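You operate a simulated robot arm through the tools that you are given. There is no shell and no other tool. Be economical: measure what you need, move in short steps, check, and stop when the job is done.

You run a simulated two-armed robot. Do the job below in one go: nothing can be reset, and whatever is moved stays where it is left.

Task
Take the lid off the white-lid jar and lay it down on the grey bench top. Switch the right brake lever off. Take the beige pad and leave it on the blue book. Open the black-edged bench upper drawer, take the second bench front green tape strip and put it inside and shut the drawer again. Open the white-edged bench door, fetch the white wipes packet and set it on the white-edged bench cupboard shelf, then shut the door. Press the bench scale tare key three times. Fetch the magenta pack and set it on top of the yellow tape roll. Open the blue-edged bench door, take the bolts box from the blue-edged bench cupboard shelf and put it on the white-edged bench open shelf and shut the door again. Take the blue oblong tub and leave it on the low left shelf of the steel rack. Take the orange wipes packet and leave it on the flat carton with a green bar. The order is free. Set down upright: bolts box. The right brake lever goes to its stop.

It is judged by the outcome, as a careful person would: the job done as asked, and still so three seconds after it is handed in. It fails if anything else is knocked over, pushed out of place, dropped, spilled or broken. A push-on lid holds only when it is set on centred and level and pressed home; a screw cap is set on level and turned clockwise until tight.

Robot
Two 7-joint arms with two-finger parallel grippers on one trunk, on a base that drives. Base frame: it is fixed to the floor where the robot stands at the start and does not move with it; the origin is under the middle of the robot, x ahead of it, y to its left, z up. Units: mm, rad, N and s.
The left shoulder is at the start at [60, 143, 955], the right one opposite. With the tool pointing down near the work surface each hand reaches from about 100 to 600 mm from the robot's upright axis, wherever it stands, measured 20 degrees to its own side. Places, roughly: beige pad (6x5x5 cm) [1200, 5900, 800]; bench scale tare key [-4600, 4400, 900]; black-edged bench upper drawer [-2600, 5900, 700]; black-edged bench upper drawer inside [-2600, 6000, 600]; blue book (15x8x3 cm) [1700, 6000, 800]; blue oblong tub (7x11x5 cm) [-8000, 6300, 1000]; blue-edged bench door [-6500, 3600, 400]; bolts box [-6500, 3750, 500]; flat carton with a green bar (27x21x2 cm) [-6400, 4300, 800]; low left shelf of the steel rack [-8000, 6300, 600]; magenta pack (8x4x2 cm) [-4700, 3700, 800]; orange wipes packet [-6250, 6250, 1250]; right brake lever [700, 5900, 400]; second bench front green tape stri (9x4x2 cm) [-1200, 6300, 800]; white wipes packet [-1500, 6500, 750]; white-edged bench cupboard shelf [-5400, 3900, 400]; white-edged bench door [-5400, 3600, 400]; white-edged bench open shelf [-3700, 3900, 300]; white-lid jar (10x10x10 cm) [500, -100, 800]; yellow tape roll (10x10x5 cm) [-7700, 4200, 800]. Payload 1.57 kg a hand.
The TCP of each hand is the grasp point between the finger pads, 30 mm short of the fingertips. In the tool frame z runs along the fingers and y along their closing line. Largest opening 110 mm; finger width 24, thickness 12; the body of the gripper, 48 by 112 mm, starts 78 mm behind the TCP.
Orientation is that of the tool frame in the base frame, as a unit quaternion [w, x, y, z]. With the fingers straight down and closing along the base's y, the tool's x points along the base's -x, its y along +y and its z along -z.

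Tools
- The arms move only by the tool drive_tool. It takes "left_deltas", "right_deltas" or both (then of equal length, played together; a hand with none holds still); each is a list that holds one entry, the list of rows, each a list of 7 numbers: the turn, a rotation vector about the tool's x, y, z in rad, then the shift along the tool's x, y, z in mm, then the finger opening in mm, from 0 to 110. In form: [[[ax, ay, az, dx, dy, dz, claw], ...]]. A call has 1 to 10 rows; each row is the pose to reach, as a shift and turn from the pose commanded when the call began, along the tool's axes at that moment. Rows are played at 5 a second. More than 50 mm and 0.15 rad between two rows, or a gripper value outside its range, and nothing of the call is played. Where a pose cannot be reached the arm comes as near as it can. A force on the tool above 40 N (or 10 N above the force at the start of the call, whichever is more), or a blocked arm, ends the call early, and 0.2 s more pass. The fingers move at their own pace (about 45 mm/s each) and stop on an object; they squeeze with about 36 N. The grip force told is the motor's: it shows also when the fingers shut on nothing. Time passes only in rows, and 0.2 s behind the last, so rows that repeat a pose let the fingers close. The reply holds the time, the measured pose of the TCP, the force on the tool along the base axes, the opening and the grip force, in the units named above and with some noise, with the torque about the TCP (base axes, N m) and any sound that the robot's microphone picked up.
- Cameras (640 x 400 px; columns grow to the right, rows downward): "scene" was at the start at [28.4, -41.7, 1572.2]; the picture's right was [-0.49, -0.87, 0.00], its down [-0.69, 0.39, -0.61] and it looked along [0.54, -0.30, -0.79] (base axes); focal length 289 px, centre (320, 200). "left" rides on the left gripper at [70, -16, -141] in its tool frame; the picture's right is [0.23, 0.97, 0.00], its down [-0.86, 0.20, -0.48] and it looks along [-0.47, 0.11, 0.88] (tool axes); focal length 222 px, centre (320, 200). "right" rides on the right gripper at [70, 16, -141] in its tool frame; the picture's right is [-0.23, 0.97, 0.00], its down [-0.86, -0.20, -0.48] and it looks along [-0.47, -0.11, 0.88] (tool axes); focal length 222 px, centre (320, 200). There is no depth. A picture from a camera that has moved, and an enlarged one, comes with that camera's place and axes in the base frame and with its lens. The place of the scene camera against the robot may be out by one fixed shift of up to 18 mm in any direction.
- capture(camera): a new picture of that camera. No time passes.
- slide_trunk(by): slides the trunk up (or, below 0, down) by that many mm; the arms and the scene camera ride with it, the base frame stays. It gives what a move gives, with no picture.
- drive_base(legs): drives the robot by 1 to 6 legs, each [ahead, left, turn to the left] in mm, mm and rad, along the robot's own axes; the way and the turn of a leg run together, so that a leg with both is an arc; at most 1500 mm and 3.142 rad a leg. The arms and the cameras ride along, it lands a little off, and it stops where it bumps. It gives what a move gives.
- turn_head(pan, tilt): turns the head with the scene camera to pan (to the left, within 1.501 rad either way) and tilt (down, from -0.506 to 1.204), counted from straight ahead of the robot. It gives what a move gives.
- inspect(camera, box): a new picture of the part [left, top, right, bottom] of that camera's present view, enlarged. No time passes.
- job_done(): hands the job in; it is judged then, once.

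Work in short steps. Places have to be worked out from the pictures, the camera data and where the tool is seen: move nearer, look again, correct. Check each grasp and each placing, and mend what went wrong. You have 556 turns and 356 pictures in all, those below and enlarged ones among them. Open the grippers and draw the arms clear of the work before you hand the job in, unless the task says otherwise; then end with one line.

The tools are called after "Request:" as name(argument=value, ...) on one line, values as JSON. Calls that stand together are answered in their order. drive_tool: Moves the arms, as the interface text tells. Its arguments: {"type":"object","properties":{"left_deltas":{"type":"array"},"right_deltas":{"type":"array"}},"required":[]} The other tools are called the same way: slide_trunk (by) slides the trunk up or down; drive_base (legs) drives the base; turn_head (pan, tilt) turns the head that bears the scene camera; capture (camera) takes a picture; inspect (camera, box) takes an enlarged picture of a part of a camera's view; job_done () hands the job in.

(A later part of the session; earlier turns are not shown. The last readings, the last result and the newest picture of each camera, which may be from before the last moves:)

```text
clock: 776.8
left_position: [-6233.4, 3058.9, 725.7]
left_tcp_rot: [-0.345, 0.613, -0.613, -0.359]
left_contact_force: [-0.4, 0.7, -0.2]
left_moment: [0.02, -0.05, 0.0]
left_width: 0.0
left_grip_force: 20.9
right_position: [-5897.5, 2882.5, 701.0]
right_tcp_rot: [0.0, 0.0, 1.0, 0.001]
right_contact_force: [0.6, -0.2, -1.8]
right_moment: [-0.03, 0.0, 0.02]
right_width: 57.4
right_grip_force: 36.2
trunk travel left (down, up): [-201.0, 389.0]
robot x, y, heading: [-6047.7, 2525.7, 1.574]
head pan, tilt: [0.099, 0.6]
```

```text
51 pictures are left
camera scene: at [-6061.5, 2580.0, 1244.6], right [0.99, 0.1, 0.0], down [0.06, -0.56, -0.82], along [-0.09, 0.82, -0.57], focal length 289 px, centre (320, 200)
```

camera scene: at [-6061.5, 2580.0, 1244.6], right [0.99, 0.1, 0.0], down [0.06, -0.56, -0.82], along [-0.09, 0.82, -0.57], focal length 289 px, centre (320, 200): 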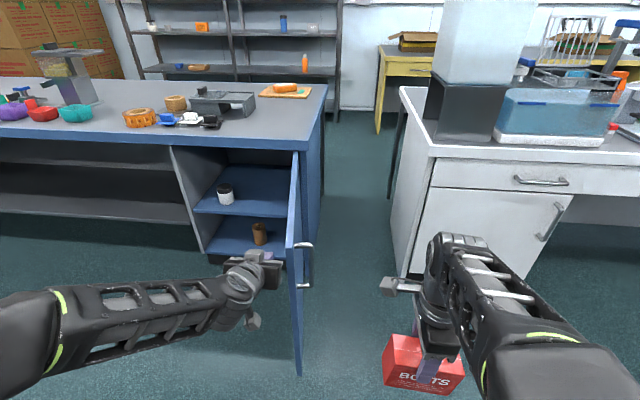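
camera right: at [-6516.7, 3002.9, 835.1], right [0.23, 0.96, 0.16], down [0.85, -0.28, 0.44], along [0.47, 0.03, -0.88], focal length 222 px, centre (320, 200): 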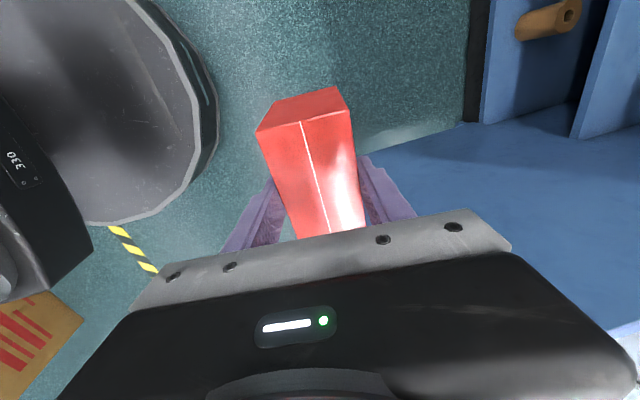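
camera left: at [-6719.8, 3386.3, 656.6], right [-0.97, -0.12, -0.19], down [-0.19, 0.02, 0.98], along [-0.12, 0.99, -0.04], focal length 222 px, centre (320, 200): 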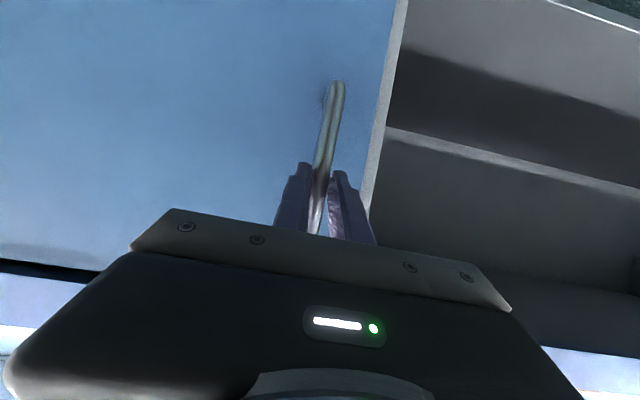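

The box is upright in the right hand. Moving the left hand around to the outer (east) side of the blue door.

Request:
drive_base(legs=[[-70, 0, 0], [0, -115, 0], [140, 0, 0]])

Request:
slide_trunk(by=-60)

Request:
capture(camera="left")

```text
clock: 779.5
left_position: [-6114.1, 3104.1, 723.6]
left_tcp_rot: [0.347, -0.611, 0.617, 0.354]
left_contact_force: [-1.2, -1.0, -0.3]
left_moment: [-0.01, 0.0, -0.03]
left_width: 0.0
left_grip_force: 21.3
right_position: [-5784.7, 2931.0, 700.6]
right_tcp_rot: [0.0, -0.001, 1.0, 0.002]
right_contact_force: [-0.7, 1.1, -1.5]
right_moment: [-0.01, 0.01, -0.02]
right_width: 57.5
right_grip_force: 36.2
trunk travel left (down, up): [-201.0, 389.0]
robot x, y, heading: [-5930.5, 2574.5, 1.581]
head pan, tilt: [0.099, 0.6]
stopped in leg 3: the force on the tool passed its limit at 119 N (the readings are from after the stop); the commanded pose is now the measured one
```

```text
clock: 780.5
left_position: [-6115.1, 3103.9, 663.7]
left_tcp_rot: [0.347, -0.611, 0.617, 0.354]
left_contact_force: [-0.3, 0.0, 0.5]
left_moment: [0.0, 0.0, 0.01]
left_width: 0.0
left_grip_force: 21.0
right_position: [-5785.3, 2932.1, 640.6]
right_tcp_rot: [0.0, -0.002, 1.0, 0.001]
right_contact_force: [0.5, -0.2, -0.4]
right_moment: [-0.03, -0.02, -0.01]
right_width: 57.5
right_grip_force: 36.0
trunk travel left (down, up): [-141.0, 449.0]
robot x, y, heading: [-5932.2, 2578.7, 1.579]
head pan, tilt: [0.099, 0.6]
```

```text
50 pictures are left
camera left: at [-6099.4, 2946.0, 675.9], right [-0.98, -0.11, -0.18], down [-0.19, 0.02, 0.98], along [-0.11, 0.99, -0.04], focal length 222 px, centre (320, 200)
```

left: 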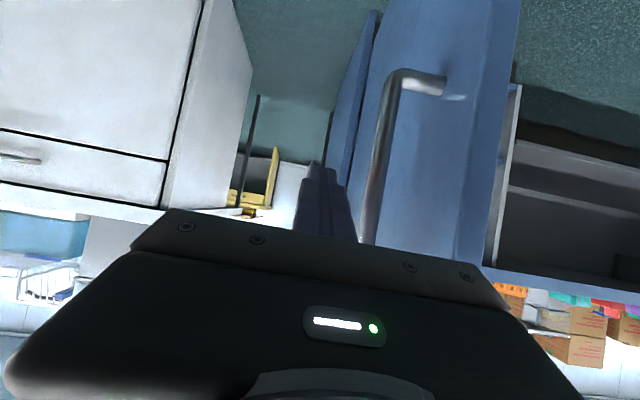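

Now beside the bar (at ≈(-6165, 3130)). Moving 22 mm north, then pushing it west with the base.

Request:
drive_base(legs=[[22, 0, 0], [0, 30, 0], [-5, 187, 0]])

Request:
capture(camera="scene")

```text
clock: 782.9
left_position: [-6327.7, 3118.2, 665.2]
left_tcp_rot: [0.347, -0.611, 0.617, 0.354]
left_contact_force: [0.2, -0.2, -0.5]
left_moment: [-0.02, 0.0, 0.01]
left_width: 0.0
left_grip_force: 21.4
right_position: [-5998.3, 2947.6, 641.5]
right_tcp_rot: [0.0, 0.0, 1.0, 0.001]
right_contact_force: [-0.3, -0.7, -1.8]
right_moment: [0.01, 0.01, 0.01]
right_width: 57.4
right_grip_force: 36.2
trunk travel left (down, up): [-141.0, 449.0]
robot x, y, heading: [-6145.5, 2591.9, 1.579]
head pan, tilt: [0.099, 0.6]
```

```text
49 pictures are left
camera scene: at [-6160.8, 2643.6, 1184.6], right [0.99, 0.11, 0.0], down [0.06, -0.56, -0.83], along [-0.09, 0.82, -0.57], focal length 289 px, centre (320, 200)
```

scene: 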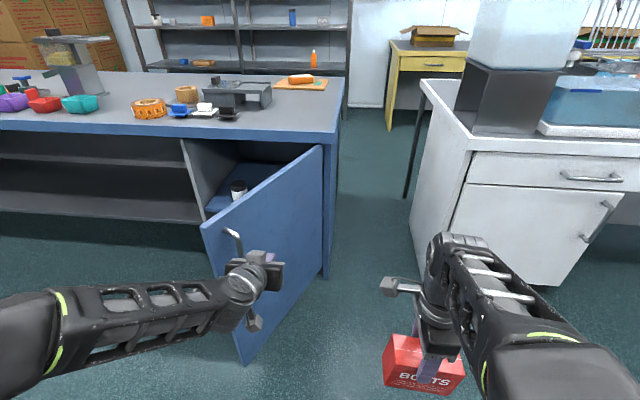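

Door is swinging closed. Continuing along the arc.

Request:
drive_base(legs=[[47, 157, 0], [88, 131, 0]])

Request:
drive_base(legs=[[130, 80, 0]])

Request:
capture(camera="scene")

```text
clock: 785.3
left_position: [-6617.3, 3251.5, 663.5]
left_tcp_rot: [0.347, -0.611, 0.618, 0.353]
left_contact_force: [0.5, 0.1, 1.3]
left_moment: [0.02, -0.01, 0.0]
left_width: 0.0
left_grip_force: 21.2
right_position: [-6287.0, 3079.5, 640.4]
right_tcp_rot: [-0.001, 0.0, 1.0, 0.001]
right_contact_force: [0.4, -0.1, -1.8]
right_moment: [-0.01, -0.01, 0.01]
right_width: 57.3
right_grip_force: 36.0
trunk travel left (down, up): [-141.0, 449.0]
robot x, y, heading: [-6435.5, 2720.4, 1.576]
head pan, tilt: [0.099, 0.6]
```

```text
clock: 786.7
left_position: [-6697.8, 3380.1, 663.9]
left_tcp_rot: [0.347, -0.611, 0.618, 0.353]
left_contact_force: [0.1, 0.7, 0.9]
left_moment: [0.0, 0.0, 0.05]
left_width: 0.0
left_grip_force: 20.9
right_position: [-6367.8, 3207.5, 640.8]
right_tcp_rot: [0.001, 0.001, 1.0, 0.001]
right_contact_force: [-1.0, 0.3, -2.2]
right_moment: [0.0, 0.0, -0.01]
right_width: 57.4
right_grip_force: 35.7
trunk travel left (down, up): [-141.0, 449.0]
robot x, y, heading: [-6516.3, 2848.6, 1.578]
head pan, tilt: [0.099, 0.6]
```

```text
48 pictures are left
camera scene: at [-6531.0, 2903.9, 1184.6], right [0.99, 0.11, 0.0], down [0.06, -0.56, -0.83], along [-0.09, 0.82, -0.56], focal length 289 px, centre (320, 200)
```

scene: 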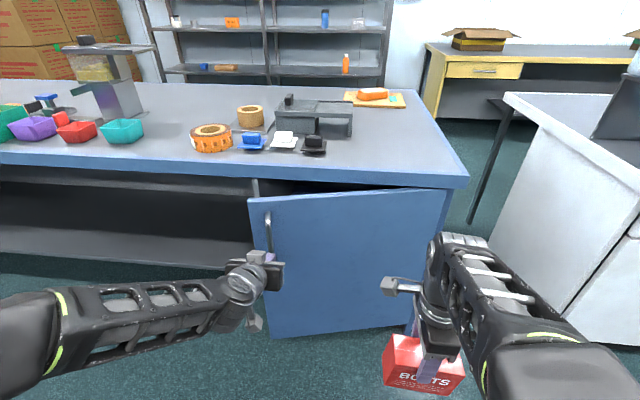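

Nearly shut (~15°). Continuing north, then a final press.

Request:
drive_base(legs=[[115, 25, 0]])

Request:
drive_tool(left_deltas=[[[0, 0, 0, -10, 0, 17, 0], [0, 0, 0, -20, 0, 35, 0], [0, 0, 0, -28, 0, 48, 0], [0, 0, 0, -35, 0, 60, 0], [0, 0, 0, -40, 0, 70, 0]]])

Request:
capture(camera="scene")

```text
clock: 787.9
left_position: [-6722.9, 3494.8, 664.2]
left_tcp_rot: [0.347, -0.612, 0.617, 0.354]
left_contact_force: [-0.2, -0.6, 0.2]
left_moment: [-0.02, 0.01, -0.01]
left_width: 0.2
left_grip_force: 20.8
right_position: [-6393.2, 3322.6, 641.5]
right_tcp_rot: [-0.001, -0.001, 1.0, 0.001]
right_contact_force: [-0.4, -0.5, -2.5]
right_moment: [0.05, 0.03, -0.01]
right_width: 57.2
right_grip_force: 35.7
trunk travel left (down, up): [-141.0, 449.0]
robot x, y, heading: [-6538.5, 2964.7, 1.573]
head pan, tilt: [0.099, 0.6]
```

```text
clock: 788.6
left_position: [-6722.6, 3532.2, 664.3]
left_tcp_rot: [0.347, -0.612, 0.617, 0.352]
left_contact_force: [0.7, -15.4, 7.3]
left_moment: [0.16, 0.1, 0.18]
left_width: 0.1
left_grip_force: 21.5
right_position: [-6395.4, 3321.2, 640.6]
right_tcp_rot: [-0.001, -0.001, 1.0, 0.001]
right_contact_force: [-0.1, 1.0, -2.1]
right_moment: [-0.01, -0.02, -0.02]
right_width: 57.3
right_grip_force: 36.0
trunk travel left (down, up): [-141.0, 449.0]
robot x, y, heading: [-6541.7, 2968.9, 1.575]
head pan, tilt: [0.099, 0.6]
stopped in row 3 (left hand): the force on the tool passed its limit at 52 N (the readings are from after the stop); the commanded pose is now the measured one
```

```text
47 pictures are left
camera scene: at [-6557.2, 3016.7, 1184.9], right [0.99, 0.11, 0.0], down [0.06, -0.56, -0.83], along [-0.09, 0.82, -0.56], focal length 289 px, centre (320, 200)
```

scene: 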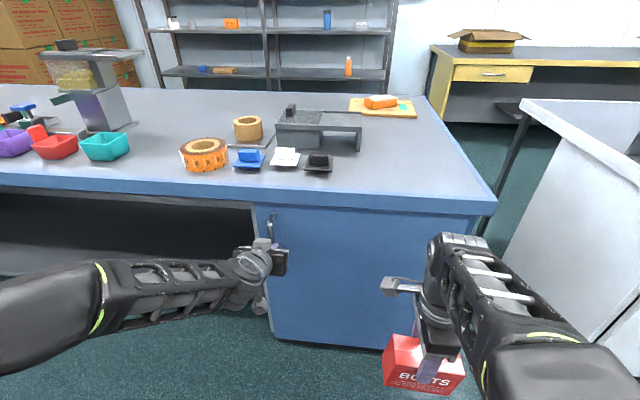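

The blue door is shut (52 N). Taking the bolts box to the white-edged bench's open shelf near (-3700, 3900, 300).

Request:
drive_base(legs=[[-430, 0, 0], [0, -1500, 0], [0, -1180, 0]])

Request:
turn_head(pan=-0.1, tilt=0.5)

Request:
capture(camera="scene")

```text
clock: 803.8
left_position: [-4079.2, 3185.3, 662.7]
left_tcp_rot: [-0.338, 0.627, -0.603, -0.359]
left_contact_force: [0.2, 0.7, 0.1]
left_moment: [-0.01, -0.03, 0.0]
left_width: 0.0
left_grip_force: 21.4
right_position: [-3740.0, 2990.4, 640.4]
right_tcp_rot: [0.0, -0.024, 1.0, 0.001]
right_contact_force: [0.1, 0.0, -2.8]
right_moment: [0.02, 0.03, 0.0]
right_width: 57.3
right_grip_force: 35.5
trunk travel left (down, up): [-141.0, 449.0]
robot x, y, heading: [-3871.8, 2628.1, 1.626]
head pan, tilt: [0.099, 0.6]
```

```text
clock: 804.5
left_position: [-4079.1, 3184.2, 662.1]
left_tcp_rot: [-0.337, 0.627, -0.603, -0.36]
left_contact_force: [0.2, 0.1, 0.5]
left_moment: [-0.01, -0.01, 0.01]
left_width: 0.0
left_grip_force: 21.2
right_position: [-3741.0, 2988.6, 641.0]
right_tcp_rot: [0.0, -0.024, 1.0, 0.0]
right_contact_force: [-0.3, 0.7, -1.3]
right_moment: [-0.02, 0.01, 0.03]
right_width: 57.3
right_grip_force: 36.6
trunk travel left (down, up): [-141.0, 449.0]
robot x, y, heading: [-3866.8, 2626.4, 1.626]
head pan, tilt: [-0.099, 0.499]
```

```text
46 pictures are left
camera scene: at [-3871.7, 2682.8, 1193.7], right [1.0, -0.04, 0.0], down [-0.02, -0.48, -0.88], along [0.04, 0.88, -0.48], focal length 289 px, centre (320, 200)
```

scene: 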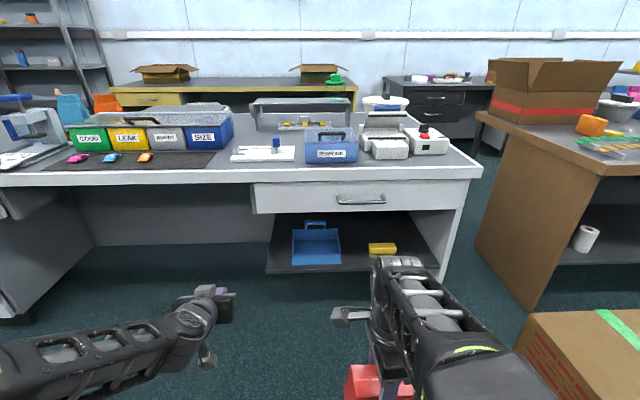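

The open shelf has a blue tray and a yellow item; the free spot is about x≈-3645, y≈3720. Folding the left hand back, squaring up, and lowering the trunk.

Request:
drive_tool(left_deltas=[[[0, 0.13, 0, 10, 0, -27, 60], [0, 0.26, 0, 20, 0, -54, 60], [0, 0.39, 0, 30, 0, -82, 60], [0, 0.52, 0, 40, 0, -110, 60], [0, 0.65, 0, 50, 0, -137, 60], [0, 0.78, 0, 60, 0, -164, 60], [0, 0.91, 0, 70, 0, -192, 60], [0, 1.047, 0, 80, 0, -219, 60]]])

Request:
drive_base(legs=[[0, -95, -0.055], [300, 0, 0]])

Request:
slide_trunk(by=-138)

Request:
drive_tool(right_deltas=[[[0, 0, 0, 0, 10, 30, 35], [0, 0, 0, 0, 20, 60, 35], [0, 0, 0, 0, 30, 85, 35]]])

Request:
capture(camera="right")

Request:
capture(camera="scene")

```text
clock: 806.3
left_position: [-4069.6, 2955.1, 705.1]
left_tcp_rot: [0.01, 0.723, -0.691, 0.002]
left_contact_force: [0.1, 0.1, -0.2]
left_moment: [0.01, -0.01, 0.03]
left_width: 59.9
left_grip_force: 0.0
right_position: [-3742.1, 2988.3, 641.1]
right_tcp_rot: [0.0, -0.024, 1.0, 0.001]
right_contact_force: [0.7, 0.3, -1.2]
right_moment: [0.0, 0.02, -0.03]
right_width: 57.0
right_grip_force: 35.9
trunk travel left (down, up): [-141.0, 449.0]
robot x, y, heading: [-3869.5, 2628.9, 1.626]
head pan, tilt: [-0.099, 0.499]
```

```text
clock: 809.1
left_position: [-3958.5, 3274.5, 705.2]
left_tcp_rot: [-0.009, -0.704, 0.71, 0.0]
left_contact_force: [0.7, -0.2, 0.7]
left_moment: [0.03, 0.01, 0.03]
left_width: 60.3
left_grip_force: 0.1
right_position: [-3628.9, 3289.2, 640.1]
right_tcp_rot: [0.0, 0.002, 1.0, 0.001]
right_contact_force: [-0.8, 0.0, -1.6]
right_moment: [0.0, 0.02, 0.01]
right_width: 57.3
right_grip_force: 35.5
trunk travel left (down, up): [-141.0, 449.0]
robot x, y, heading: [-3778.8, 2931.2, 1.573]
head pan, tilt: [-0.099, 0.499]
```

```text
clock: 810.8
left_position: [-3958.8, 3273.5, 567.5]
left_tcp_rot: [-0.009, -0.704, 0.71, -0.001]
left_contact_force: [0.1, 0.1, -0.3]
left_moment: [0.0, 0.0, 0.03]
left_width: 60.2
left_grip_force: 0.1
right_position: [-3628.4, 3287.2, 502.4]
right_tcp_rot: [0.0, 0.003, 1.0, 0.001]
right_contact_force: [0.2, 0.3, -2.4]
right_moment: [0.0, -0.02, -0.01]
right_width: 57.5
right_grip_force: 35.8
trunk travel left (down, up): [-3.0, 587.0]
robot x, y, heading: [-3775.3, 2935.7, 1.573]
head pan, tilt: [-0.099, 0.499]
```

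```text
clock: 811.6
left_position: [-3958.2, 3273.2, 567.8]
left_tcp_rot: [-0.009, -0.703, 0.711, -0.001]
left_contact_force: [-0.1, 0.1, 0.3]
left_moment: [0.02, -0.01, 0.02]
left_width: 60.0
left_grip_force: 0.0
right_position: [-3628.7, 3317.8, 417.6]
right_tcp_rot: [0.0, 0.003, 1.0, 0.0]
right_contact_force: [-0.5, -0.1, -1.8]
right_moment: [0.01, 0.01, 0.06]
right_width: 57.3
right_grip_force: 36.0
trunk travel left (down, up): [-3.0, 587.0]
robot x, y, heading: [-3779.0, 2932.8, 1.569]
head pan, tilt: [-0.099, 0.499]
```

```text
45 pictures are left
camera right: at [-3699.1, 3335.1, 559.9], right [0.23, 0.97, 0.0], down [0.85, -0.2, 0.48], along [0.47, -0.11, -0.88], focal length 222 px, centre (320, 200)
```

right: 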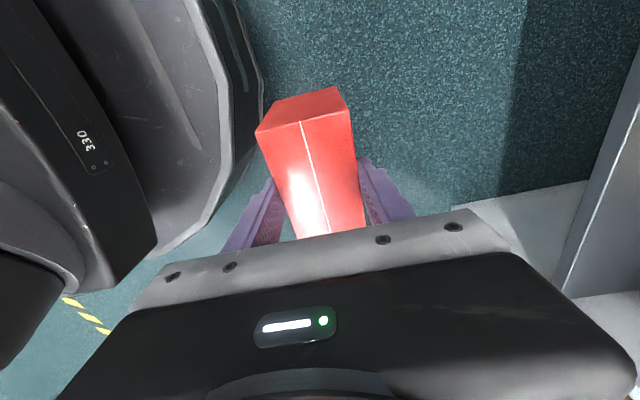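

```text
44 pictures are left
camera scene: at [-3775.7, 2989.2, 1055.7], right [1.0, -0.1, 0.0], down [-0.05, -0.48, -0.88], along [0.09, 0.87, -0.48], focal length 289 px, centre (320, 200)
```

scene: 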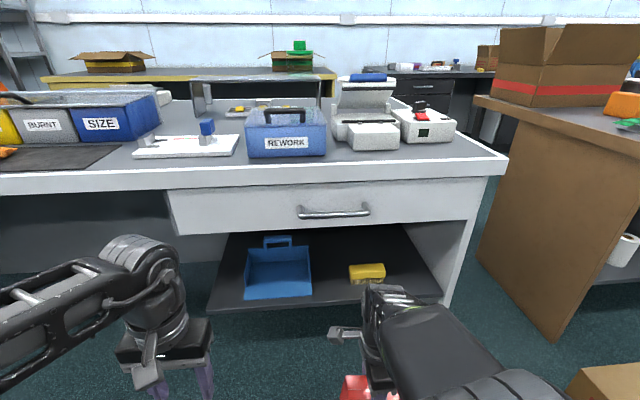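

There's better space right of the yellow item (x≈-3380). Moving right 250 mm, tucking the left hand, and approaching.

Request:
drive_tool(left_deltas=[[[0, 0, 0, 25, 0, 10, 60], [0, 0, 0, 50, 0, 20, 60]]])

Request:
drive_base(legs=[[0, -250, 0], [255, 0, 0]])

Request:
capture(camera="scene")

Request:
capture(camera="right")

```text
clock: 812.2
left_position: [-3957.2, 3221.7, 547.5]
left_tcp_rot: [-0.009, -0.703, 0.711, -0.001]
left_contact_force: [0.1, 0.2, -0.1]
left_moment: [0.03, 0.0, -0.03]
left_width: 59.9
left_grip_force: 0.0
right_position: [-3629.2, 3318.9, 418.3]
right_tcp_rot: [0.0, 0.002, 1.0, 0.0]
right_contact_force: [-0.3, -0.4, -2.8]
right_moment: [0.01, 0.02, 0.02]
right_width: 57.3
right_grip_force: 35.3
trunk travel left (down, up): [-3.0, 587.0]
robot x, y, heading: [-3773.1, 2930.6, 1.57]
head pan, tilt: [-0.099, 0.499]
```

```text
clock: 815.4
left_position: [-3705.0, 3476.9, 548.4]
left_tcp_rot: [-0.009, -0.703, 0.711, -0.001]
left_contact_force: [-0.2, 0.2, -1.4]
left_moment: [0.0, 0.03, 0.02]
left_width: 60.2
left_grip_force: 0.0
right_position: [-3377.5, 3571.7, 418.7]
right_tcp_rot: [0.0, 0.003, 1.0, 0.001]
right_contact_force: [0.4, -0.3, -2.4]
right_moment: [0.01, 0.03, 0.01]
right_width: 57.2
right_grip_force: 36.4
trunk travel left (down, up): [-3.0, 587.0]
robot x, y, heading: [-3528.4, 3186.8, 1.573]
head pan, tilt: [-0.099, 0.499]
```

```text
43 pictures are left
camera scene: at [-3525.2, 3243.0, 1055.7], right [0.99, -0.1, 0.0], down [-0.05, -0.48, -0.88], along [0.09, 0.87, -0.48], focal length 289 px, centre (320, 200)
```

scene: 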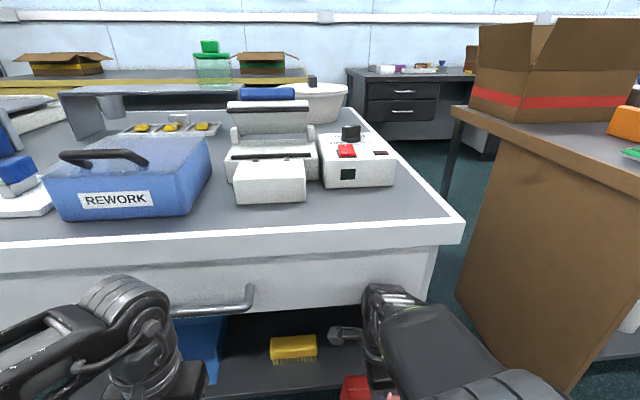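

```text
42 pictures are left
camera right: at [-3447.4, 3588.6, 560.2], right [0.24, 0.97, 0.0], down [0.85, -0.21, 0.48], along [0.46, -0.11, -0.88], focal length 222 px, centre (320, 200)
```

right: 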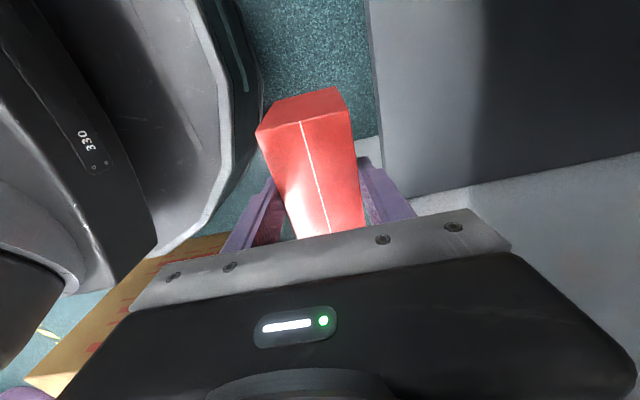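

The wrist would hit the drawer with the hand vertical, so I'll hand the box over: right hand holds it from above with its long side fore-aft, left hand (pitched) takes it across its thickness from the near end. Backing into open space and turning the right wrist.

Request:
drive_base(legs=[[-480, 0, 0]])

Request:
slide_trunk(by=200)

Request:
drive_tool(right_deltas=[[[0, 0, -0.14, 12, 8, 0, 35], [0, 0, -0.28, 24, 16, 0, 35], [0, 0, -0.42, 36, 24, 0, 35], [0, 0, -0.56, 48, 32, 0, 35], [0, 0, -0.7, 60, 40, 0, 35], [0, 0, -0.84, 72, 48, 0, 35], [0, 0, -0.98, 84, 56, 0, 35], [0, 0, -1.12, 96, 64, 0, 35], [0, 0, -1.26, 108, 72, 0, 35], [0, 0, -1.4, 120, 80, 0, 35]]])

Request:
drive_tool(right_deltas=[[[0, 0, -0.09, 0, 0, 0, 35], [0, 0, -0.17, 0, 0, 0, 35]]], left_deltas=[[[0, -0.1, 0, -20, 0, 0, 90], [0, -0.2, 0, -40, 0, 0, 90]]])

```text
clock: 818.3
left_position: [-3706.1, 2995.6, 548.9]
left_tcp_rot: [-0.009, -0.704, 0.71, -0.001]
left_contact_force: [-0.2, -0.3, -0.4]
left_moment: [0.02, -0.01, 0.01]
left_width: 59.8
left_grip_force: 0.1
right_position: [-3378.9, 3092.6, 418.0]
right_tcp_rot: [0.0, 0.001, 1.0, 0.001]
right_contact_force: [0.1, 0.0, -1.6]
right_moment: [-0.01, -0.01, 0.01]
right_width: 57.5
right_grip_force: 35.9
trunk travel left (down, up): [-3.0, 587.0]
robot x, y, heading: [-3527.8, 2708.1, 1.571]
head pan, tilt: [-0.099, 0.499]
```

```text
clock: 820.4
left_position: [-3705.9, 2995.7, 749.1]
left_tcp_rot: [-0.009, -0.704, 0.71, -0.002]
left_contact_force: [0.2, -0.1, 0.1]
left_moment: [0.03, 0.0, -0.02]
left_width: 60.0
left_grip_force: 0.0
right_position: [-3378.1, 3091.5, 618.0]
right_tcp_rot: [0.0, 0.002, 1.0, 0.002]
right_contact_force: [0.1, 0.0, -1.5]
right_moment: [0.02, -0.01, 0.01]
right_width: 57.6
right_grip_force: 35.4
trunk travel left (down, up): [-203.0, 387.0]
robot x, y, heading: [-3525.3, 2702.7, 1.569]
head pan, tilt: [-0.099, 0.499]
```

```text
clock: 822.6
left_position: [-3706.0, 2995.2, 747.9]
left_tcp_rot: [-0.008, -0.704, 0.71, -0.001]
left_contact_force: [-0.9, -0.1, 0.5]
left_moment: [-0.03, 0.01, 0.01]
left_width: 59.8
left_grip_force: 0.1
right_position: [-3500.4, 3172.7, 619.5]
right_tcp_rot: [0.001, -0.643, 0.766, 0.001]
right_contact_force: [-0.5, -0.9, -1.2]
right_moment: [0.0, -0.01, 0.01]
right_width: 57.6
right_grip_force: 35.8
trunk travel left (down, up): [-203.0, 387.0]
robot x, y, heading: [-3526.3, 2706.2, 1.574]
head pan, tilt: [-0.099, 0.499]
```

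```text
clock: 823.2
left_position: [-3704.8, 3036.6, 746.8]
left_tcp_rot: [0.063, -0.701, 0.707, 0.069]
left_contact_force: [0.1, -0.2, 0.5]
left_moment: [0.01, 0.0, 0.01]
left_width: 90.1
left_grip_force: 0.0
right_position: [-3499.1, 3173.2, 619.8]
right_tcp_rot: [0.001, -0.706, 0.709, 0.001]
right_contact_force: [0.3, 0.2, -2.1]
right_moment: [0.01, 0.01, -0.01]
right_width: 57.3
right_grip_force: 35.8
trunk travel left (down, up): [-203.0, 387.0]
robot x, y, heading: [-3526.9, 2708.6, 1.575]
head pan, tilt: [-0.099, 0.499]
```

Right hand done. Extending it 110 mm forward while bringing the left hand, pitched and open, to face the box's near end.

Request:
drive_tool(right_deltas=[[[0, 0, 0, -20, 0, 0, 35], [0, 0, 0, -40, 0, 0, 35], [0, 0, 0, -60, 0, 0, 35], [0, 0, 0, -80, 0, 0, 35], [0, 0, 0, -100, 0, 0, 35], [0, 0, 0, -110, 0, 0, 35], [0, 0, 0, -110, 0, 0, 35], [0, 0, 0, -110, 0, 0, 35]]], left_deltas=[[[0, -0.106, 0, -10, -10, 20, 90], [0, -0.212, 0, -20, -30, 45, 90], [0, -0.318, 0, -30, -55, 70, 90], [0, -0.424, 0, -40, -85, 95, 90], [0, -0.53, 0, -50, -115, 120, 90], [0, -0.635, 0, -60, -145, 145, 90], [0, -0.741, 0, -70, -175, 170, 90], [0, -0.847, 0, -80, -206, 192, 90]]])

Request:
capture(camera="left")

```text
clock: 825.0
left_position: [-3501.5, 3147.9, 570.8]
left_tcp_rot: [0.348, -0.61, 0.62, 0.35]
left_contact_force: [-0.6, 0.3, -0.3]
left_moment: [-0.05, -0.02, 0.0]
left_width: 90.2
left_grip_force: 0.1
left hand out of reach, approached as far as the arm can: row 3, 4, 5, 6
right_position: [-3498.2, 3282.9, 619.1]
right_tcp_rot: [0.0, -0.705, 0.709, 0.001]
right_contact_force: [-0.8, -0.4, -1.8]
right_moment: [-0.02, -0.03, 0.03]
right_width: 57.2
right_grip_force: 36.5
trunk travel left (down, up): [-203.0, 387.0]
robot x, y, heading: [-3524.9, 2705.6, 1.575]
head pan, tilt: [-0.099, 0.499]
```

```text
41 pictures are left
camera left: at [-3487.8, 2989.6, 582.8], right [-0.98, -0.11, -0.19], down [-0.19, 0.03, 0.98], along [-0.1, 0.99, -0.05], focal length 222 px, centre (320, 200)
```

left: 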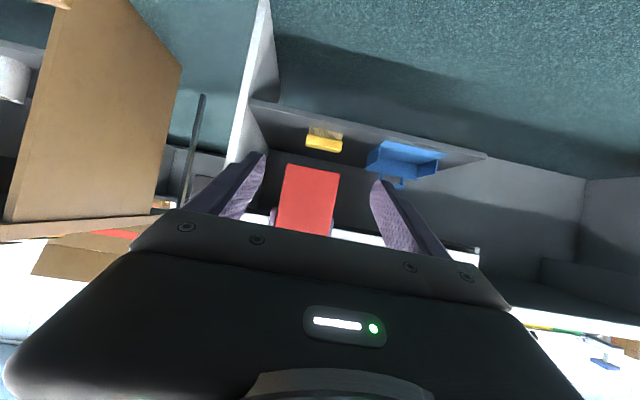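

Aligned; the near end is at y≈3213. Advancing 95 mm so the left fingers straddle the box's lower part, then closing.

Request:
drive_tool(left_deltas=[[[0, 0, 0, -16, 0, 27, 90], [0, 0, 0, -32, 0, 55, 90], [0, 0, 0, -48, 0, 82, 90], [0, 0, 0, -48, 0, 82, 65], [0, 0, 0, -48, 0, 82, 45], [0, 0, 0, -48, 0, 82, 35], [0, 0, 0, -48, 0, 82, 35]]])

Request:
capture(camera="left")

```text
clock: 826.6
left_position: [-3498.4, 3242.8, 571.4]
left_tcp_rot: [0.347, -0.61, 0.62, 0.351]
left_contact_force: [3.5, 3.0, -1.0]
left_moment: [-0.3, -0.2, -0.08]
left_width: 57.9
left_grip_force: 30.4
right_position: [-3497.7, 3282.2, 618.2]
right_tcp_rot: [0.0, -0.705, 0.709, 0.001]
right_contact_force: [-3.3, -3.6, 1.1]
right_moment: [0.02, 0.37, -0.07]
right_width: 57.5
right_grip_force: 35.6
trunk travel left (down, up): [-203.0, 387.0]
robot x, y, heading: [-3523.3, 2703.2, 1.574]
head pan, tilt: [-0.099, 0.499]
```

```text
40 pictures are left
camera left: at [-3484.3, 3084.4, 583.1], right [-0.98, -0.11, -0.18], down [-0.19, 0.03, 0.98], along [-0.1, 0.99, -0.05], focal length 222 px, centre (320, 200)
```

left: 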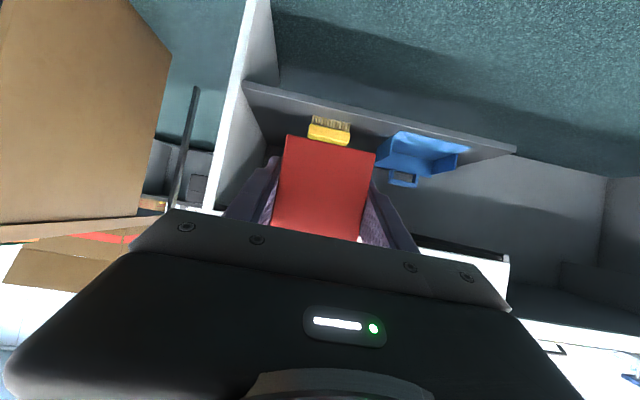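

Left hand has the box (58 mm, small reaction forces). Opening the right hand and lifting it away.

Request:
drive_tool(right_deltas=[[[0, 0, 0, 0, 0, 0, 60], [0, 0, 0, 0, 0, 0, 80], [0, 0, 0, 0, 0, 0, 95], [0, 0, 0, 0, 0, -30, 95], [0, 0, 0, 0, 0, -70, 95], [0, 0, 0, 0, -40, -110, 95], [0, 0, 0, 20, -85, -120, 60], [0, 0, 0, 50, -120, -120, 60], [0, 0, 0, 90, -145, -120, 60]]])

Request:
turn_head(pan=0.0, tilt=0.6)

Request:
capture(camera="scene")

```text
refused: row 6 steps farther than a row can; nothing moved
```

```text
clock: 827.3
left_position: [-3500.0, 3242.5, 570.8]
left_tcp_rot: [0.347, -0.61, 0.62, 0.35]
left_contact_force: [6.2, 5.8, -3.4]
left_moment: [-0.28, -0.25, -0.05]
left_width: 57.7
left_grip_force: 35.7
right_position: [-3497.7, 3282.5, 619.2]
right_tcp_rot: [0.0, -0.705, 0.709, 0.002]
right_contact_force: [-6.4, -6.2, 2.6]
right_moment: [-0.21, 0.58, -0.13]
right_width: 57.6
right_grip_force: 36.2
trunk travel left (down, up): [-203.0, 387.0]
robot x, y, heading: [-3528.6, 2705.5, 1.577]
head pan, tilt: [0.0, 0.6]
```

```text
39 pictures are left
camera scene: at [-3534.0, 2760.7, 1246.6], right [1.0, 0.0, 0.0], down [0.0, -0.56, -0.83], along [0.0, 0.83, -0.56], focal length 289 px, centre (320, 200)
```

scene: 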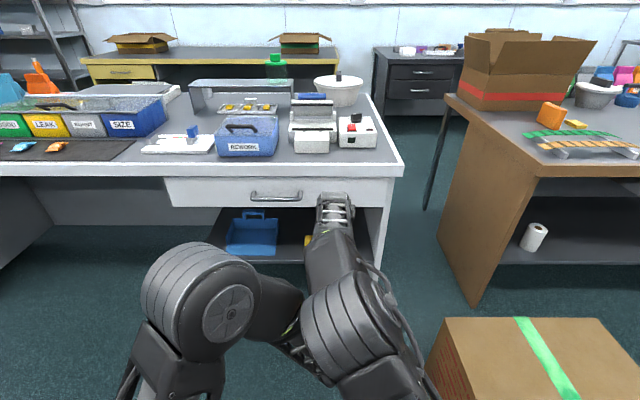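

Step too large; re-sending with smaller steps.

Request:
drive_tool(right_deltas=[[[0, 0, 0, 0, 0, 0, 65], [0, 0, 0, 0, 0, 0, 85], [0, 0, 0, 0, 0, 0, 95], [0, 0, 0, 0, 0, -25, 95], [0, 0, 0, 0, 0, -65, 95], [0, 0, 0, 0, -20, -105, 95], [0, 0, 0, 10, -60, -120, 70], [0, 0, 0, 30, -100, -125, 60], [0, 0, 0, 60, -135, -125, 60]]])

Request:
capture(camera="left")

```text
clock: 829.3
left_position: [-3499.4, 3242.5, 571.4]
left_tcp_rot: [0.346, -0.611, 0.619, 0.351]
left_contact_force: [0.3, 1.1, -0.4]
left_moment: [-0.06, 0.01, 0.02]
left_width: 57.7
left_grip_force: 36.6
right_position: [-3361.1, 3218.5, 744.9]
right_tcp_rot: [0.001, -0.706, 0.708, 0.0]
right_contact_force: [-0.2, 0.4, 0.0]
right_moment: [-0.02, -0.03, 0.02]
right_width: 59.7
right_grip_force: 0.0
trunk travel left (down, up): [-203.0, 387.0]
robot x, y, heading: [-3529.3, 2704.2, 1.575]
head pan, tilt: [0.0, 0.6]
```

```text
38 pictures are left
camera left: at [-3484.5, 3084.4, 583.0], right [-0.98, -0.11, -0.18], down [-0.19, 0.03, 0.98], along [-0.1, 0.99, -0.05], focal length 222 px, centre (320, 200)
```

left: 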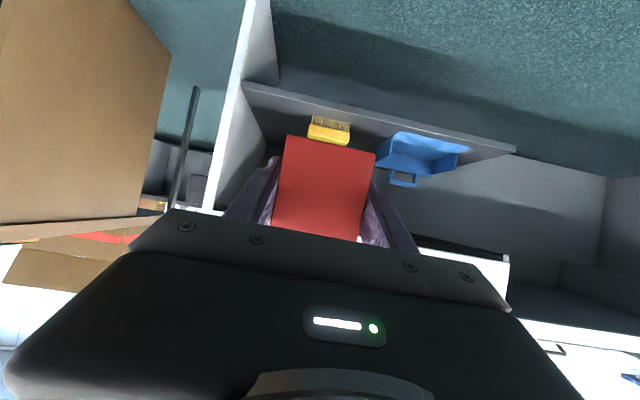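

Handover done; the box is upright in the left hand. Tucking the right hand back, lowering the trunk, and heading to the free right part of the shelf (x≈-3380).

Request:
drive_tool(right_deltas=[[[0, 0, 0, 40, 0, 0, 60], [0, 0, 0, 80, 0, 0, 60], [0, 0, 0, 120, 0, 0, 60], [0, 0, 0, 160, 0, 0, 60], [0, 0, 0, 195, 0, 0, 60]]])

Request:
slide_trunk(by=-200)

Request:
drive_base(legs=[[0, -118, 0], [320, 0, 0]])

Request:
capture(camera="left")

```text
clock: 830.5
left_position: [-3499.4, 3242.0, 570.6]
left_tcp_rot: [0.347, -0.611, 0.619, 0.351]
left_contact_force: [0.7, 0.0, 0.2]
left_moment: [-0.07, 0.02, 0.0]
left_width: 57.7
left_grip_force: 35.8
right_position: [-3363.4, 3027.0, 744.4]
right_tcp_rot: [0.001, -0.705, 0.709, 0.0]
right_contact_force: [-0.1, 0.6, 0.5]
right_moment: [0.02, 0.03, 0.0]
right_width: 59.9
right_grip_force: 0.1
trunk travel left (down, up): [-203.0, 387.0]
robot x, y, heading: [-3523.1, 2705.9, 1.575]
head pan, tilt: [0.0, 0.6]
```

```text
clock: 832.7
left_position: [-3498.9, 3243.2, 370.9]
left_tcp_rot: [0.348, -0.611, 0.619, 0.351]
left_contact_force: [-0.4, 0.2, -0.6]
left_moment: [-0.13, -0.01, -0.02]
left_width: 57.7
left_grip_force: 36.0
right_position: [-3363.4, 3025.8, 544.1]
right_tcp_rot: [0.001, -0.705, 0.709, 0.0]
right_contact_force: [0.0, -0.2, -0.1]
right_moment: [0.0, -0.01, 0.0]
right_width: 60.1
right_grip_force: 0.0
trunk travel left (down, up): [-3.0, 587.0]
robot x, y, heading: [-3525.6, 2707.0, 1.577]
head pan, tilt: [0.0, 0.6]
```

```text
clock: 835.7
left_position: [-3386.3, 3565.5, 371.6]
left_tcp_rot: [0.346, -0.613, 0.618, 0.352]
left_contact_force: [-0.6, -1.0, -0.1]
left_moment: [-0.09, -0.01, -0.02]
left_width: 57.7
left_grip_force: 36.5
right_position: [-3250.0, 3351.2, 544.6]
right_tcp_rot: [0.0, -0.707, 0.708, 0.001]
right_contact_force: [0.5, 0.4, -0.1]
right_moment: [0.02, 0.0, 0.0]
right_width: 60.0
right_grip_force: 0.0
trunk travel left (down, up): [-3.0, 587.0]
robot x, y, heading: [-3413.8, 3032.9, 1.58]
head pan, tilt: [0.0, 0.6]
```

```text
37 pictures are left
camera left: at [-3370.6, 3407.8, 383.1], right [-0.98, -0.11, -0.18], down [-0.19, 0.03, 0.98], along [-0.1, 0.99, -0.05], focal length 222 px, centre (320, 200)
```

left: 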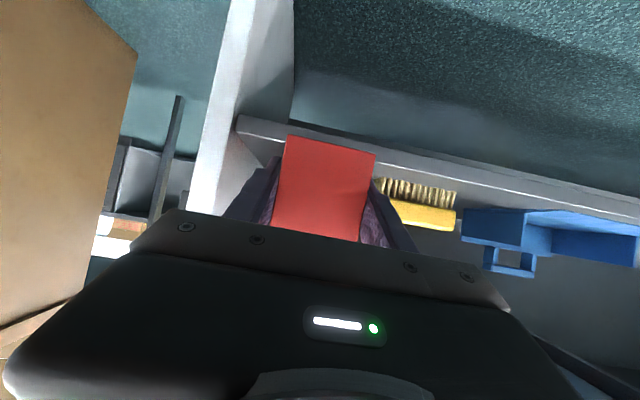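

Shelf top ≈310, side panel on the right ~20 mm off the hand. Shifting 14 mm left and driving in 125 mm.

Request:
drive_base(legs=[[0, 14, 0], [128, 0, 0]])

Request:
drive_tool(left_deltas=[[[0, 0, 0, 9, 0, 5, 35], [0, 0, 0, 17, 0, 10, 35], [0, 0, 0, 22, 0, 12.5, 35], [0, 0, 0, 26, 0, 15, 35], [0, 0, 0, 29, 0, 17, 35], [0, 0, 0, 32, 0, 18.5, 35], [0, 0, 0, 35, 0, 20, 35]]])

Request:
capture(camera="left")

```text
clock: 837.3
left_position: [-3399.3, 3689.8, 370.3]
left_tcp_rot: [0.347, -0.612, 0.618, 0.351]
left_contact_force: [-0.4, -1.1, -0.2]
left_moment: [-0.06, 0.01, 0.0]
left_width: 57.6
left_grip_force: 35.9
right_position: [-3263.2, 3474.8, 544.5]
right_tcp_rot: [0.001, -0.707, 0.708, 0.0]
right_contact_force: [-0.7, -0.4, -0.4]
right_moment: [-0.01, -0.02, 0.0]
right_width: 60.0
right_grip_force: 0.0
trunk travel left (down, up): [-3.0, 587.0]
robot x, y, heading: [-3427.1, 3154.4, 1.576]
head pan, tilt: [0.0, 0.6]
```

```text
clock: 838.3
left_position: [-3398.5, 3690.0, 345.1]
left_tcp_rot: [0.353, -0.61, 0.615, 0.353]
left_contact_force: [-0.6, -1.8, 11.2]
left_moment: [-0.36, -0.12, -0.01]
left_width: 57.5
left_grip_force: 36.0
right_position: [-3264.7, 3474.1, 544.3]
right_tcp_rot: [0.001, -0.707, 0.707, 0.0]
right_contact_force: [-0.6, 0.1, 0.1]
right_moment: [0.01, -0.02, 0.03]
right_width: 59.9
right_grip_force: 0.1
trunk travel left (down, up): [-3.0, 587.0]
robot x, y, heading: [-3425.9, 3154.7, 1.573]
head pan, tilt: [0.0, 0.6]
stopped in row 5 (left hand): the force on the tool passed its limit at 43 N (the readings are from after the stop); the commanded pose is now the measured one
```

```text
36 pictures are left
camera left: at [-3383.7, 3532.7, 355.7], right [-0.98, -0.11, -0.19], down [-0.19, 0.01, 0.98], along [-0.1, 0.99, -0.03], focal length 222 px, centre (320, 200)
```

left: 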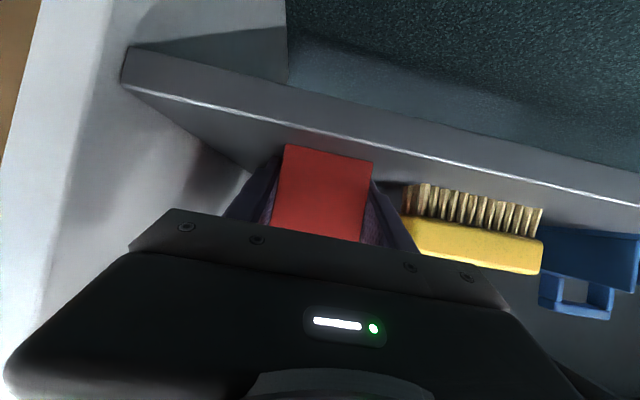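

The box stands on the shelf, just inside its edge. Opening modestly (70 mm) and withdrawing straight back.

Request:
drive_tool(left_deltas=[[[0, 0, 0, -1, 0, -0.6, 35], [0, 0, 0, -1, 0, -0.6, 60], [0, 0, 0, -1, 0, -0.6, 70], [0, 0, 0, -1, 0, -0.6, 70], [0, 0, 0, 8, 0, -18, 70], [0, 0, 0, 18, 0, -38, 70]]])

Request:
drive_base(legs=[[-200, 0, 0]])

Request:
capture(camera="left")

```text
clock: 839.7
left_position: [-3398.6, 3647.0, 346.0]
left_tcp_rot: [0.349, -0.611, 0.617, 0.352]
left_contact_force: [0.6, -0.7, -0.1]
left_moment: [0.01, 0.0, -0.04]
left_width: 69.8
left_grip_force: 0.2
right_position: [-3264.2, 3475.0, 544.8]
right_tcp_rot: [0.001, -0.706, 0.708, 0.0]
right_contact_force: [-0.5, -0.2, 0.8]
right_moment: [0.03, 0.0, 0.01]
right_width: 60.0
right_grip_force: 0.0
trunk travel left (down, up): [-3.0, 587.0]
robot x, y, heading: [-3423.9, 3153.8, 1.58]
head pan, tilt: [0.0, 0.6]
```

```text
clock: 841.3
left_position: [-3397.5, 3448.5, 348.6]
left_tcp_rot: [0.351, -0.611, 0.616, 0.353]
left_contact_force: [0.4, 0.6, 0.1]
left_moment: [0.02, -0.01, 0.02]
left_width: 70.0
left_grip_force: 0.1
right_position: [-3262.1, 3274.6, 543.9]
right_tcp_rot: [0.001, -0.707, 0.707, 0.001]
right_contact_force: [0.2, -0.6, -0.4]
right_moment: [0.0, -0.02, -0.04]
right_width: 60.0
right_grip_force: 0.0
trunk travel left (down, up): [-3.0, 587.0]
robot x, y, heading: [-3423.1, 2952.3, 1.577]
head pan, tilt: [0.0, 0.6]
```

```text
35 pictures are left
camera left: at [-3382.5, 3290.8, 359.0], right [-0.98, -0.11, -0.19], down [-0.19, 0.02, 0.98], along [-0.11, 0.99, -0.04], focal length 222 px, centre (320, 200)
```

left: 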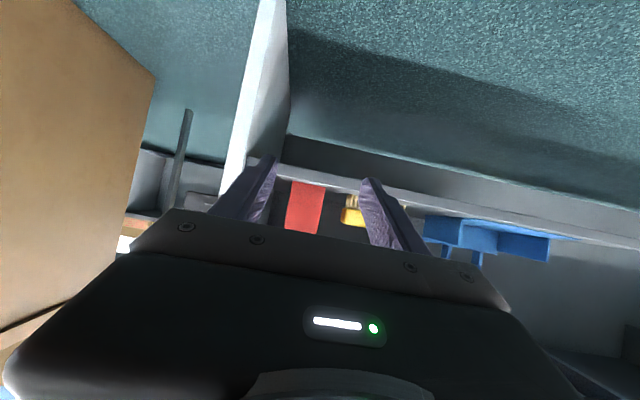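

The bolts box stands upright on the open shelf. Now the magenta pack (≈(-4728, 3749)): folding the left hand, raising the trunk, and driving west.

Request:
drive_tool(left_deltas=[[[0, 0.13, 0, 10, 0, -27, 60], [0, 0.26, 0, 20, 0, -54, 60], [0, 0.39, 0, 30, 0, -82, 60], [0, 0.52, 0, 40, 0, -110, 60], [0, 0.65, 0, 50, 0, -137, 60], [0, 0.78, 0, 55, 10, -164, 60], [0, 0.91, 0, 60, 30, -190, 60], [0, 1.047, 0, 65, 60, -205, 60]]])

Request:
slide_trunk(by=400)

Request:
drive_base(legs=[[0, 1480, 0], [160, 0, -0.006]])

Request:
turn_head(pan=-0.2, tilt=0.8)

Request:
capture(camera="scene")

```text
clock: 843.1
left_position: [-3458.0, 3240.6, 393.3]
left_tcp_rot: [-0.004, -0.705, 0.709, -0.001]
left_contact_force: [-0.9, -0.4, 0.0]
left_moment: [-0.01, 0.02, 0.0]
left_width: 60.1
left_grip_force: 0.0
right_position: [-3263.9, 3275.8, 545.1]
right_tcp_rot: [0.001, -0.707, 0.707, 0.002]
right_contact_force: [0.6, 0.2, -0.2]
right_moment: [0.02, 0.03, -0.03]
right_width: 60.0
right_grip_force: 0.1
trunk travel left (down, up): [-3.0, 587.0]
robot x, y, heading: [-3425.3, 2954.4, 1.579]
head pan, tilt: [0.0, 0.6]
```

```text
clock: 847.0
left_position: [-3458.3, 3240.0, 792.8]
left_tcp_rot: [-0.004, -0.705, 0.709, 0.001]
left_contact_force: [0.6, -0.2, -0.6]
left_moment: [-0.03, -0.02, -0.03]
left_width: 60.2
left_grip_force: 0.0
right_position: [-3264.2, 3276.2, 944.9]
right_tcp_rot: [0.001, -0.707, 0.707, 0.001]
right_contact_force: [0.3, 0.0, 0.2]
right_moment: [-0.01, -0.02, 0.02]
right_width: 60.2
right_grip_force: 0.1
trunk travel left (down, up): [-403.0, 187.0]
robot x, y, heading: [-3427.0, 2955.2, 1.579]
head pan, tilt: [0.0, 0.6]
```

```text
clock: 855.2
left_position: [-4919.5, 3398.2, 793.9]
left_tcp_rot: [-0.004, -0.699, 0.715, 0.0]
left_contact_force: [0.1, 1.2, -0.3]
left_moment: [-0.03, 0.05, 0.0]
left_width: 60.1
left_grip_force: 0.0
right_position: [-4723.0, 3430.4, 945.0]
right_tcp_rot: [0.0, -0.701, 0.714, 0.001]
right_contact_force: [0.7, -0.2, 0.7]
right_moment: [0.0, 0.02, 0.0]
right_width: 60.1
right_grip_force: 0.0
trunk travel left (down, up): [-403.0, 187.0]
robot x, y, heading: [-4893.3, 3110.7, 1.552]
head pan, tilt: [0.0, 0.6]
```

```text
clock: 856.0
left_position: [-4919.8, 3398.7, 794.7]
left_tcp_rot: [-0.005, -0.699, 0.715, 0.001]
left_contact_force: [-0.2, -0.9, -0.1]
left_moment: [-0.02, 0.0, 0.01]
left_width: 60.1
left_grip_force: 0.0
right_position: [-4724.0, 3428.8, 944.5]
right_tcp_rot: [0.001, -0.701, 0.714, 0.001]
right_contact_force: [-0.4, -0.5, -0.2]
right_moment: [0.01, 0.0, -0.01]
right_width: 60.1
right_grip_force: 0.0
trunk travel left (down, up): [-403.0, 187.0]
robot x, y, heading: [-4890.2, 3111.4, 1.561]
head pan, tilt: [-0.201, 0.799]
```

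```text
34 pictures are left
camera scene: at [-4880.9, 3156.0, 1429.8], right [0.98, -0.21, 0.0], down [-0.15, -0.7, -0.7], along [0.15, 0.68, -0.72], focal length 289 px, centre (320, 200)
```

scene: 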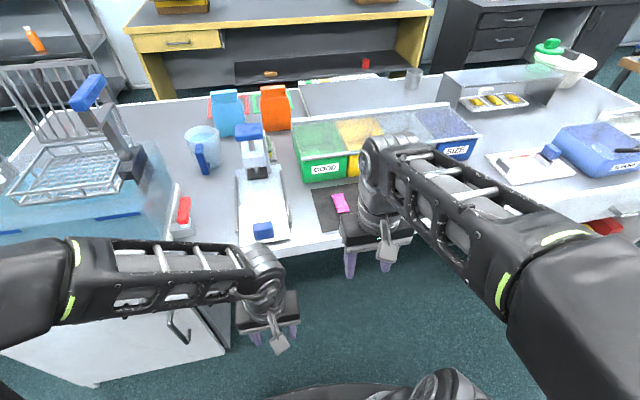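

Magenta pack ≈(-4696, 3718), long side fore-aft. Moving the right hand above it and checking with its camera.

Request:
drive_tool(right_deltas=[[[0, 0, 0, -45, -4, 0, 80], [0, 0, 0, -90, -8, 0, 80], [0, 0, 0, -135, -12, 0, 80], [0, 0, 0, -180, -15, 0, 80], [0, 0, 0, -225, -18, 5, 80], [0, 0, 0, -260, -22, 15, 80], [0, 0, 0, -289, -22, 30, 80]]])

Request:
capture(camera="right")

```text
clock: 857.6
left_position: [-4918.8, 3397.7, 794.0]
left_tcp_rot: [-0.004, -0.699, 0.715, 0.001]
left_contact_force: [0.4, 0.3, -0.6]
left_moment: [-0.02, -0.02, 0.0]
left_width: 59.9
left_grip_force: 0.1
right_position: [-4697.3, 3720.7, 916.4]
right_tcp_rot: [0.002, -0.701, 0.714, 0.001]
right_contact_force: [1.0, -0.5, -0.7]
right_moment: [0.0, 0.01, 0.0]
right_width: 79.8
right_grip_force: 0.0
trunk travel left (down, up): [-403.0, 187.0]
robot x, y, heading: [-4892.8, 3113.5, 1.559]
head pan, tilt: [-0.201, 0.799]
```

```text
33 pictures are left
camera right: at [-4715.6, 3650.2, 1056.4], right [-0.97, 0.24, 0.0], down [0.21, 0.85, 0.48], along [0.12, 0.47, -0.88], focal length 222 px, centre (320, 200)
```

right: 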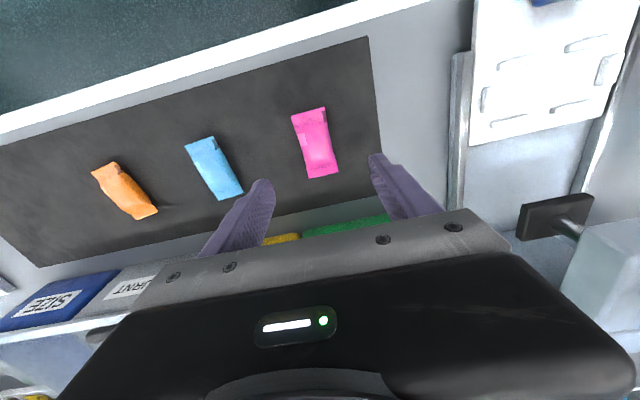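

Pack centre (-4694, 3710), turned ~8°. Aligning, lowering to z≈836 and gripping.

Request:
drive_tool(right_deltas=[[[0, 0, -0.08, 11, -3, 20, 75], [0, 0, -0.15, 11, -3, 50, 75], [0, 0, -0.15, 11, -3, 72, 75], [0, 0, -0.15, 11, -3, 80, 75], [0, 0, -0.15, 11, -3, 80, 50], [0, 0, -0.15, 11, -3, 80, 30], [0, 0, -0.15, 11, -3, 80, 15], [0, 0, -0.15, 11, -3, 80, 15]]])

Request:
capture(camera="right")

```text
clock: 859.4
left_position: [-4920.7, 3397.4, 793.3]
left_tcp_rot: [-0.004, -0.699, 0.715, 0.0]
left_contact_force: [0.1, 0.4, -0.1]
left_moment: [0.0, 0.02, -0.03]
left_width: 59.9
left_grip_force: 0.1
right_position: [-4693.9, 3708.9, 834.5]
right_tcp_rot: [-0.001, 0.752, -0.66, 0.0]
right_contact_force: [-0.2, -0.7, 0.4]
right_moment: [-0.01, 0.03, -0.02]
right_width: 32.6
right_grip_force: 24.8
trunk travel left (down, up): [-403.0, 187.0]
robot x, y, heading: [-4889.6, 3115.3, 1.556]
head pan, tilt: [-0.201, 0.799]
```

```text
32 pictures are left
camera right: at [-4700.9, 3637.3, 975.3], right [-1.0, 0.1, 0.0], down [0.09, 0.87, 0.48], along [0.05, 0.48, -0.88], focal length 222 px, centre (320, 200)
```

right: 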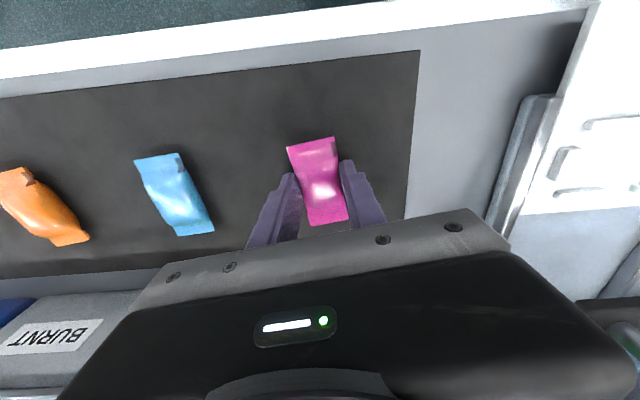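

Gripped. Lifting, tucking, and driving around the west end again (backing west while facing east).

Request:
drive_tool(right_deltas=[[[0, 0, 0, 0, 0, -20, 15], [0, 0, 0, 0, 0, -60, 15], [0, 0, 0, 10, 0, -105, 15], [0, 0, 0, 40, 0, -140, 15], [0, 0, 0, 80, 0, -165, 15], [0, 0, 0, 125, 0, -180, 15], [0, 0, 0, 170, 0, -185, 15], [0, 0, 0, 215, 0, -185, 15]]])

Request:
drive_base(legs=[[-150, 0, 0], [0, 0, -1.56], [-1500, 0, 0], [-1500, 0, 0], [-1500, 0, 0]])

```text
clock: 861.4
left_position: [-4919.8, 3397.6, 793.8]
left_tcp_rot: [-0.005, -0.699, 0.715, 0.001]
left_contact_force: [0.4, 0.2, -0.1]
left_moment: [-0.01, 0.05, 0.03]
left_width: 60.2
left_grip_force: 0.1
right_position: [-4637.8, 3501.6, 988.1]
right_tcp_rot: [0.013, 0.72, -0.693, 0.011]
right_contact_force: [0.3, 0.2, -1.7]
right_moment: [0.03, 0.0, 0.03]
right_width: 32.5
right_grip_force: 36.4
right hand out of reach, approached as far as the arm can: row 3, 4, 5, 6, 7, 8
trunk travel left (down, up): [-403.0, 187.0]
robot x, y, heading: [-4891.3, 3113.3, 1.56]
head pan, tilt: [-0.201, 0.799]
stopped in row 8 (right hand): the arm was blocked; the commanded pose is now the measured one
```

```text
clock: 887.8
left_position: [-9136.1, 3074.4, 793.7]
left_tcp_rot: [-0.003, 0.021, 1.0, 0.004]
left_contact_force: [-0.1, 0.3, -0.5]
left_moment: [0.02, 0.0, -0.01]
left_width: 60.3
left_grip_force: 0.1
right_position: [-9036.1, 2789.6, 991.1]
right_tcp_rot: [-0.017, -0.009, 1.0, 0.001]
right_contact_force: [0.9, -0.2, -0.3]
right_moment: [-0.02, -0.01, -0.03]
right_width: 32.1
right_grip_force: 36.0
trunk travel left (down, up): [-403.0, 187.0]
robot x, y, heading: [-9424.8, 3051.6, -0.031]
head pan, tilt: [-0.201, 0.799]
```

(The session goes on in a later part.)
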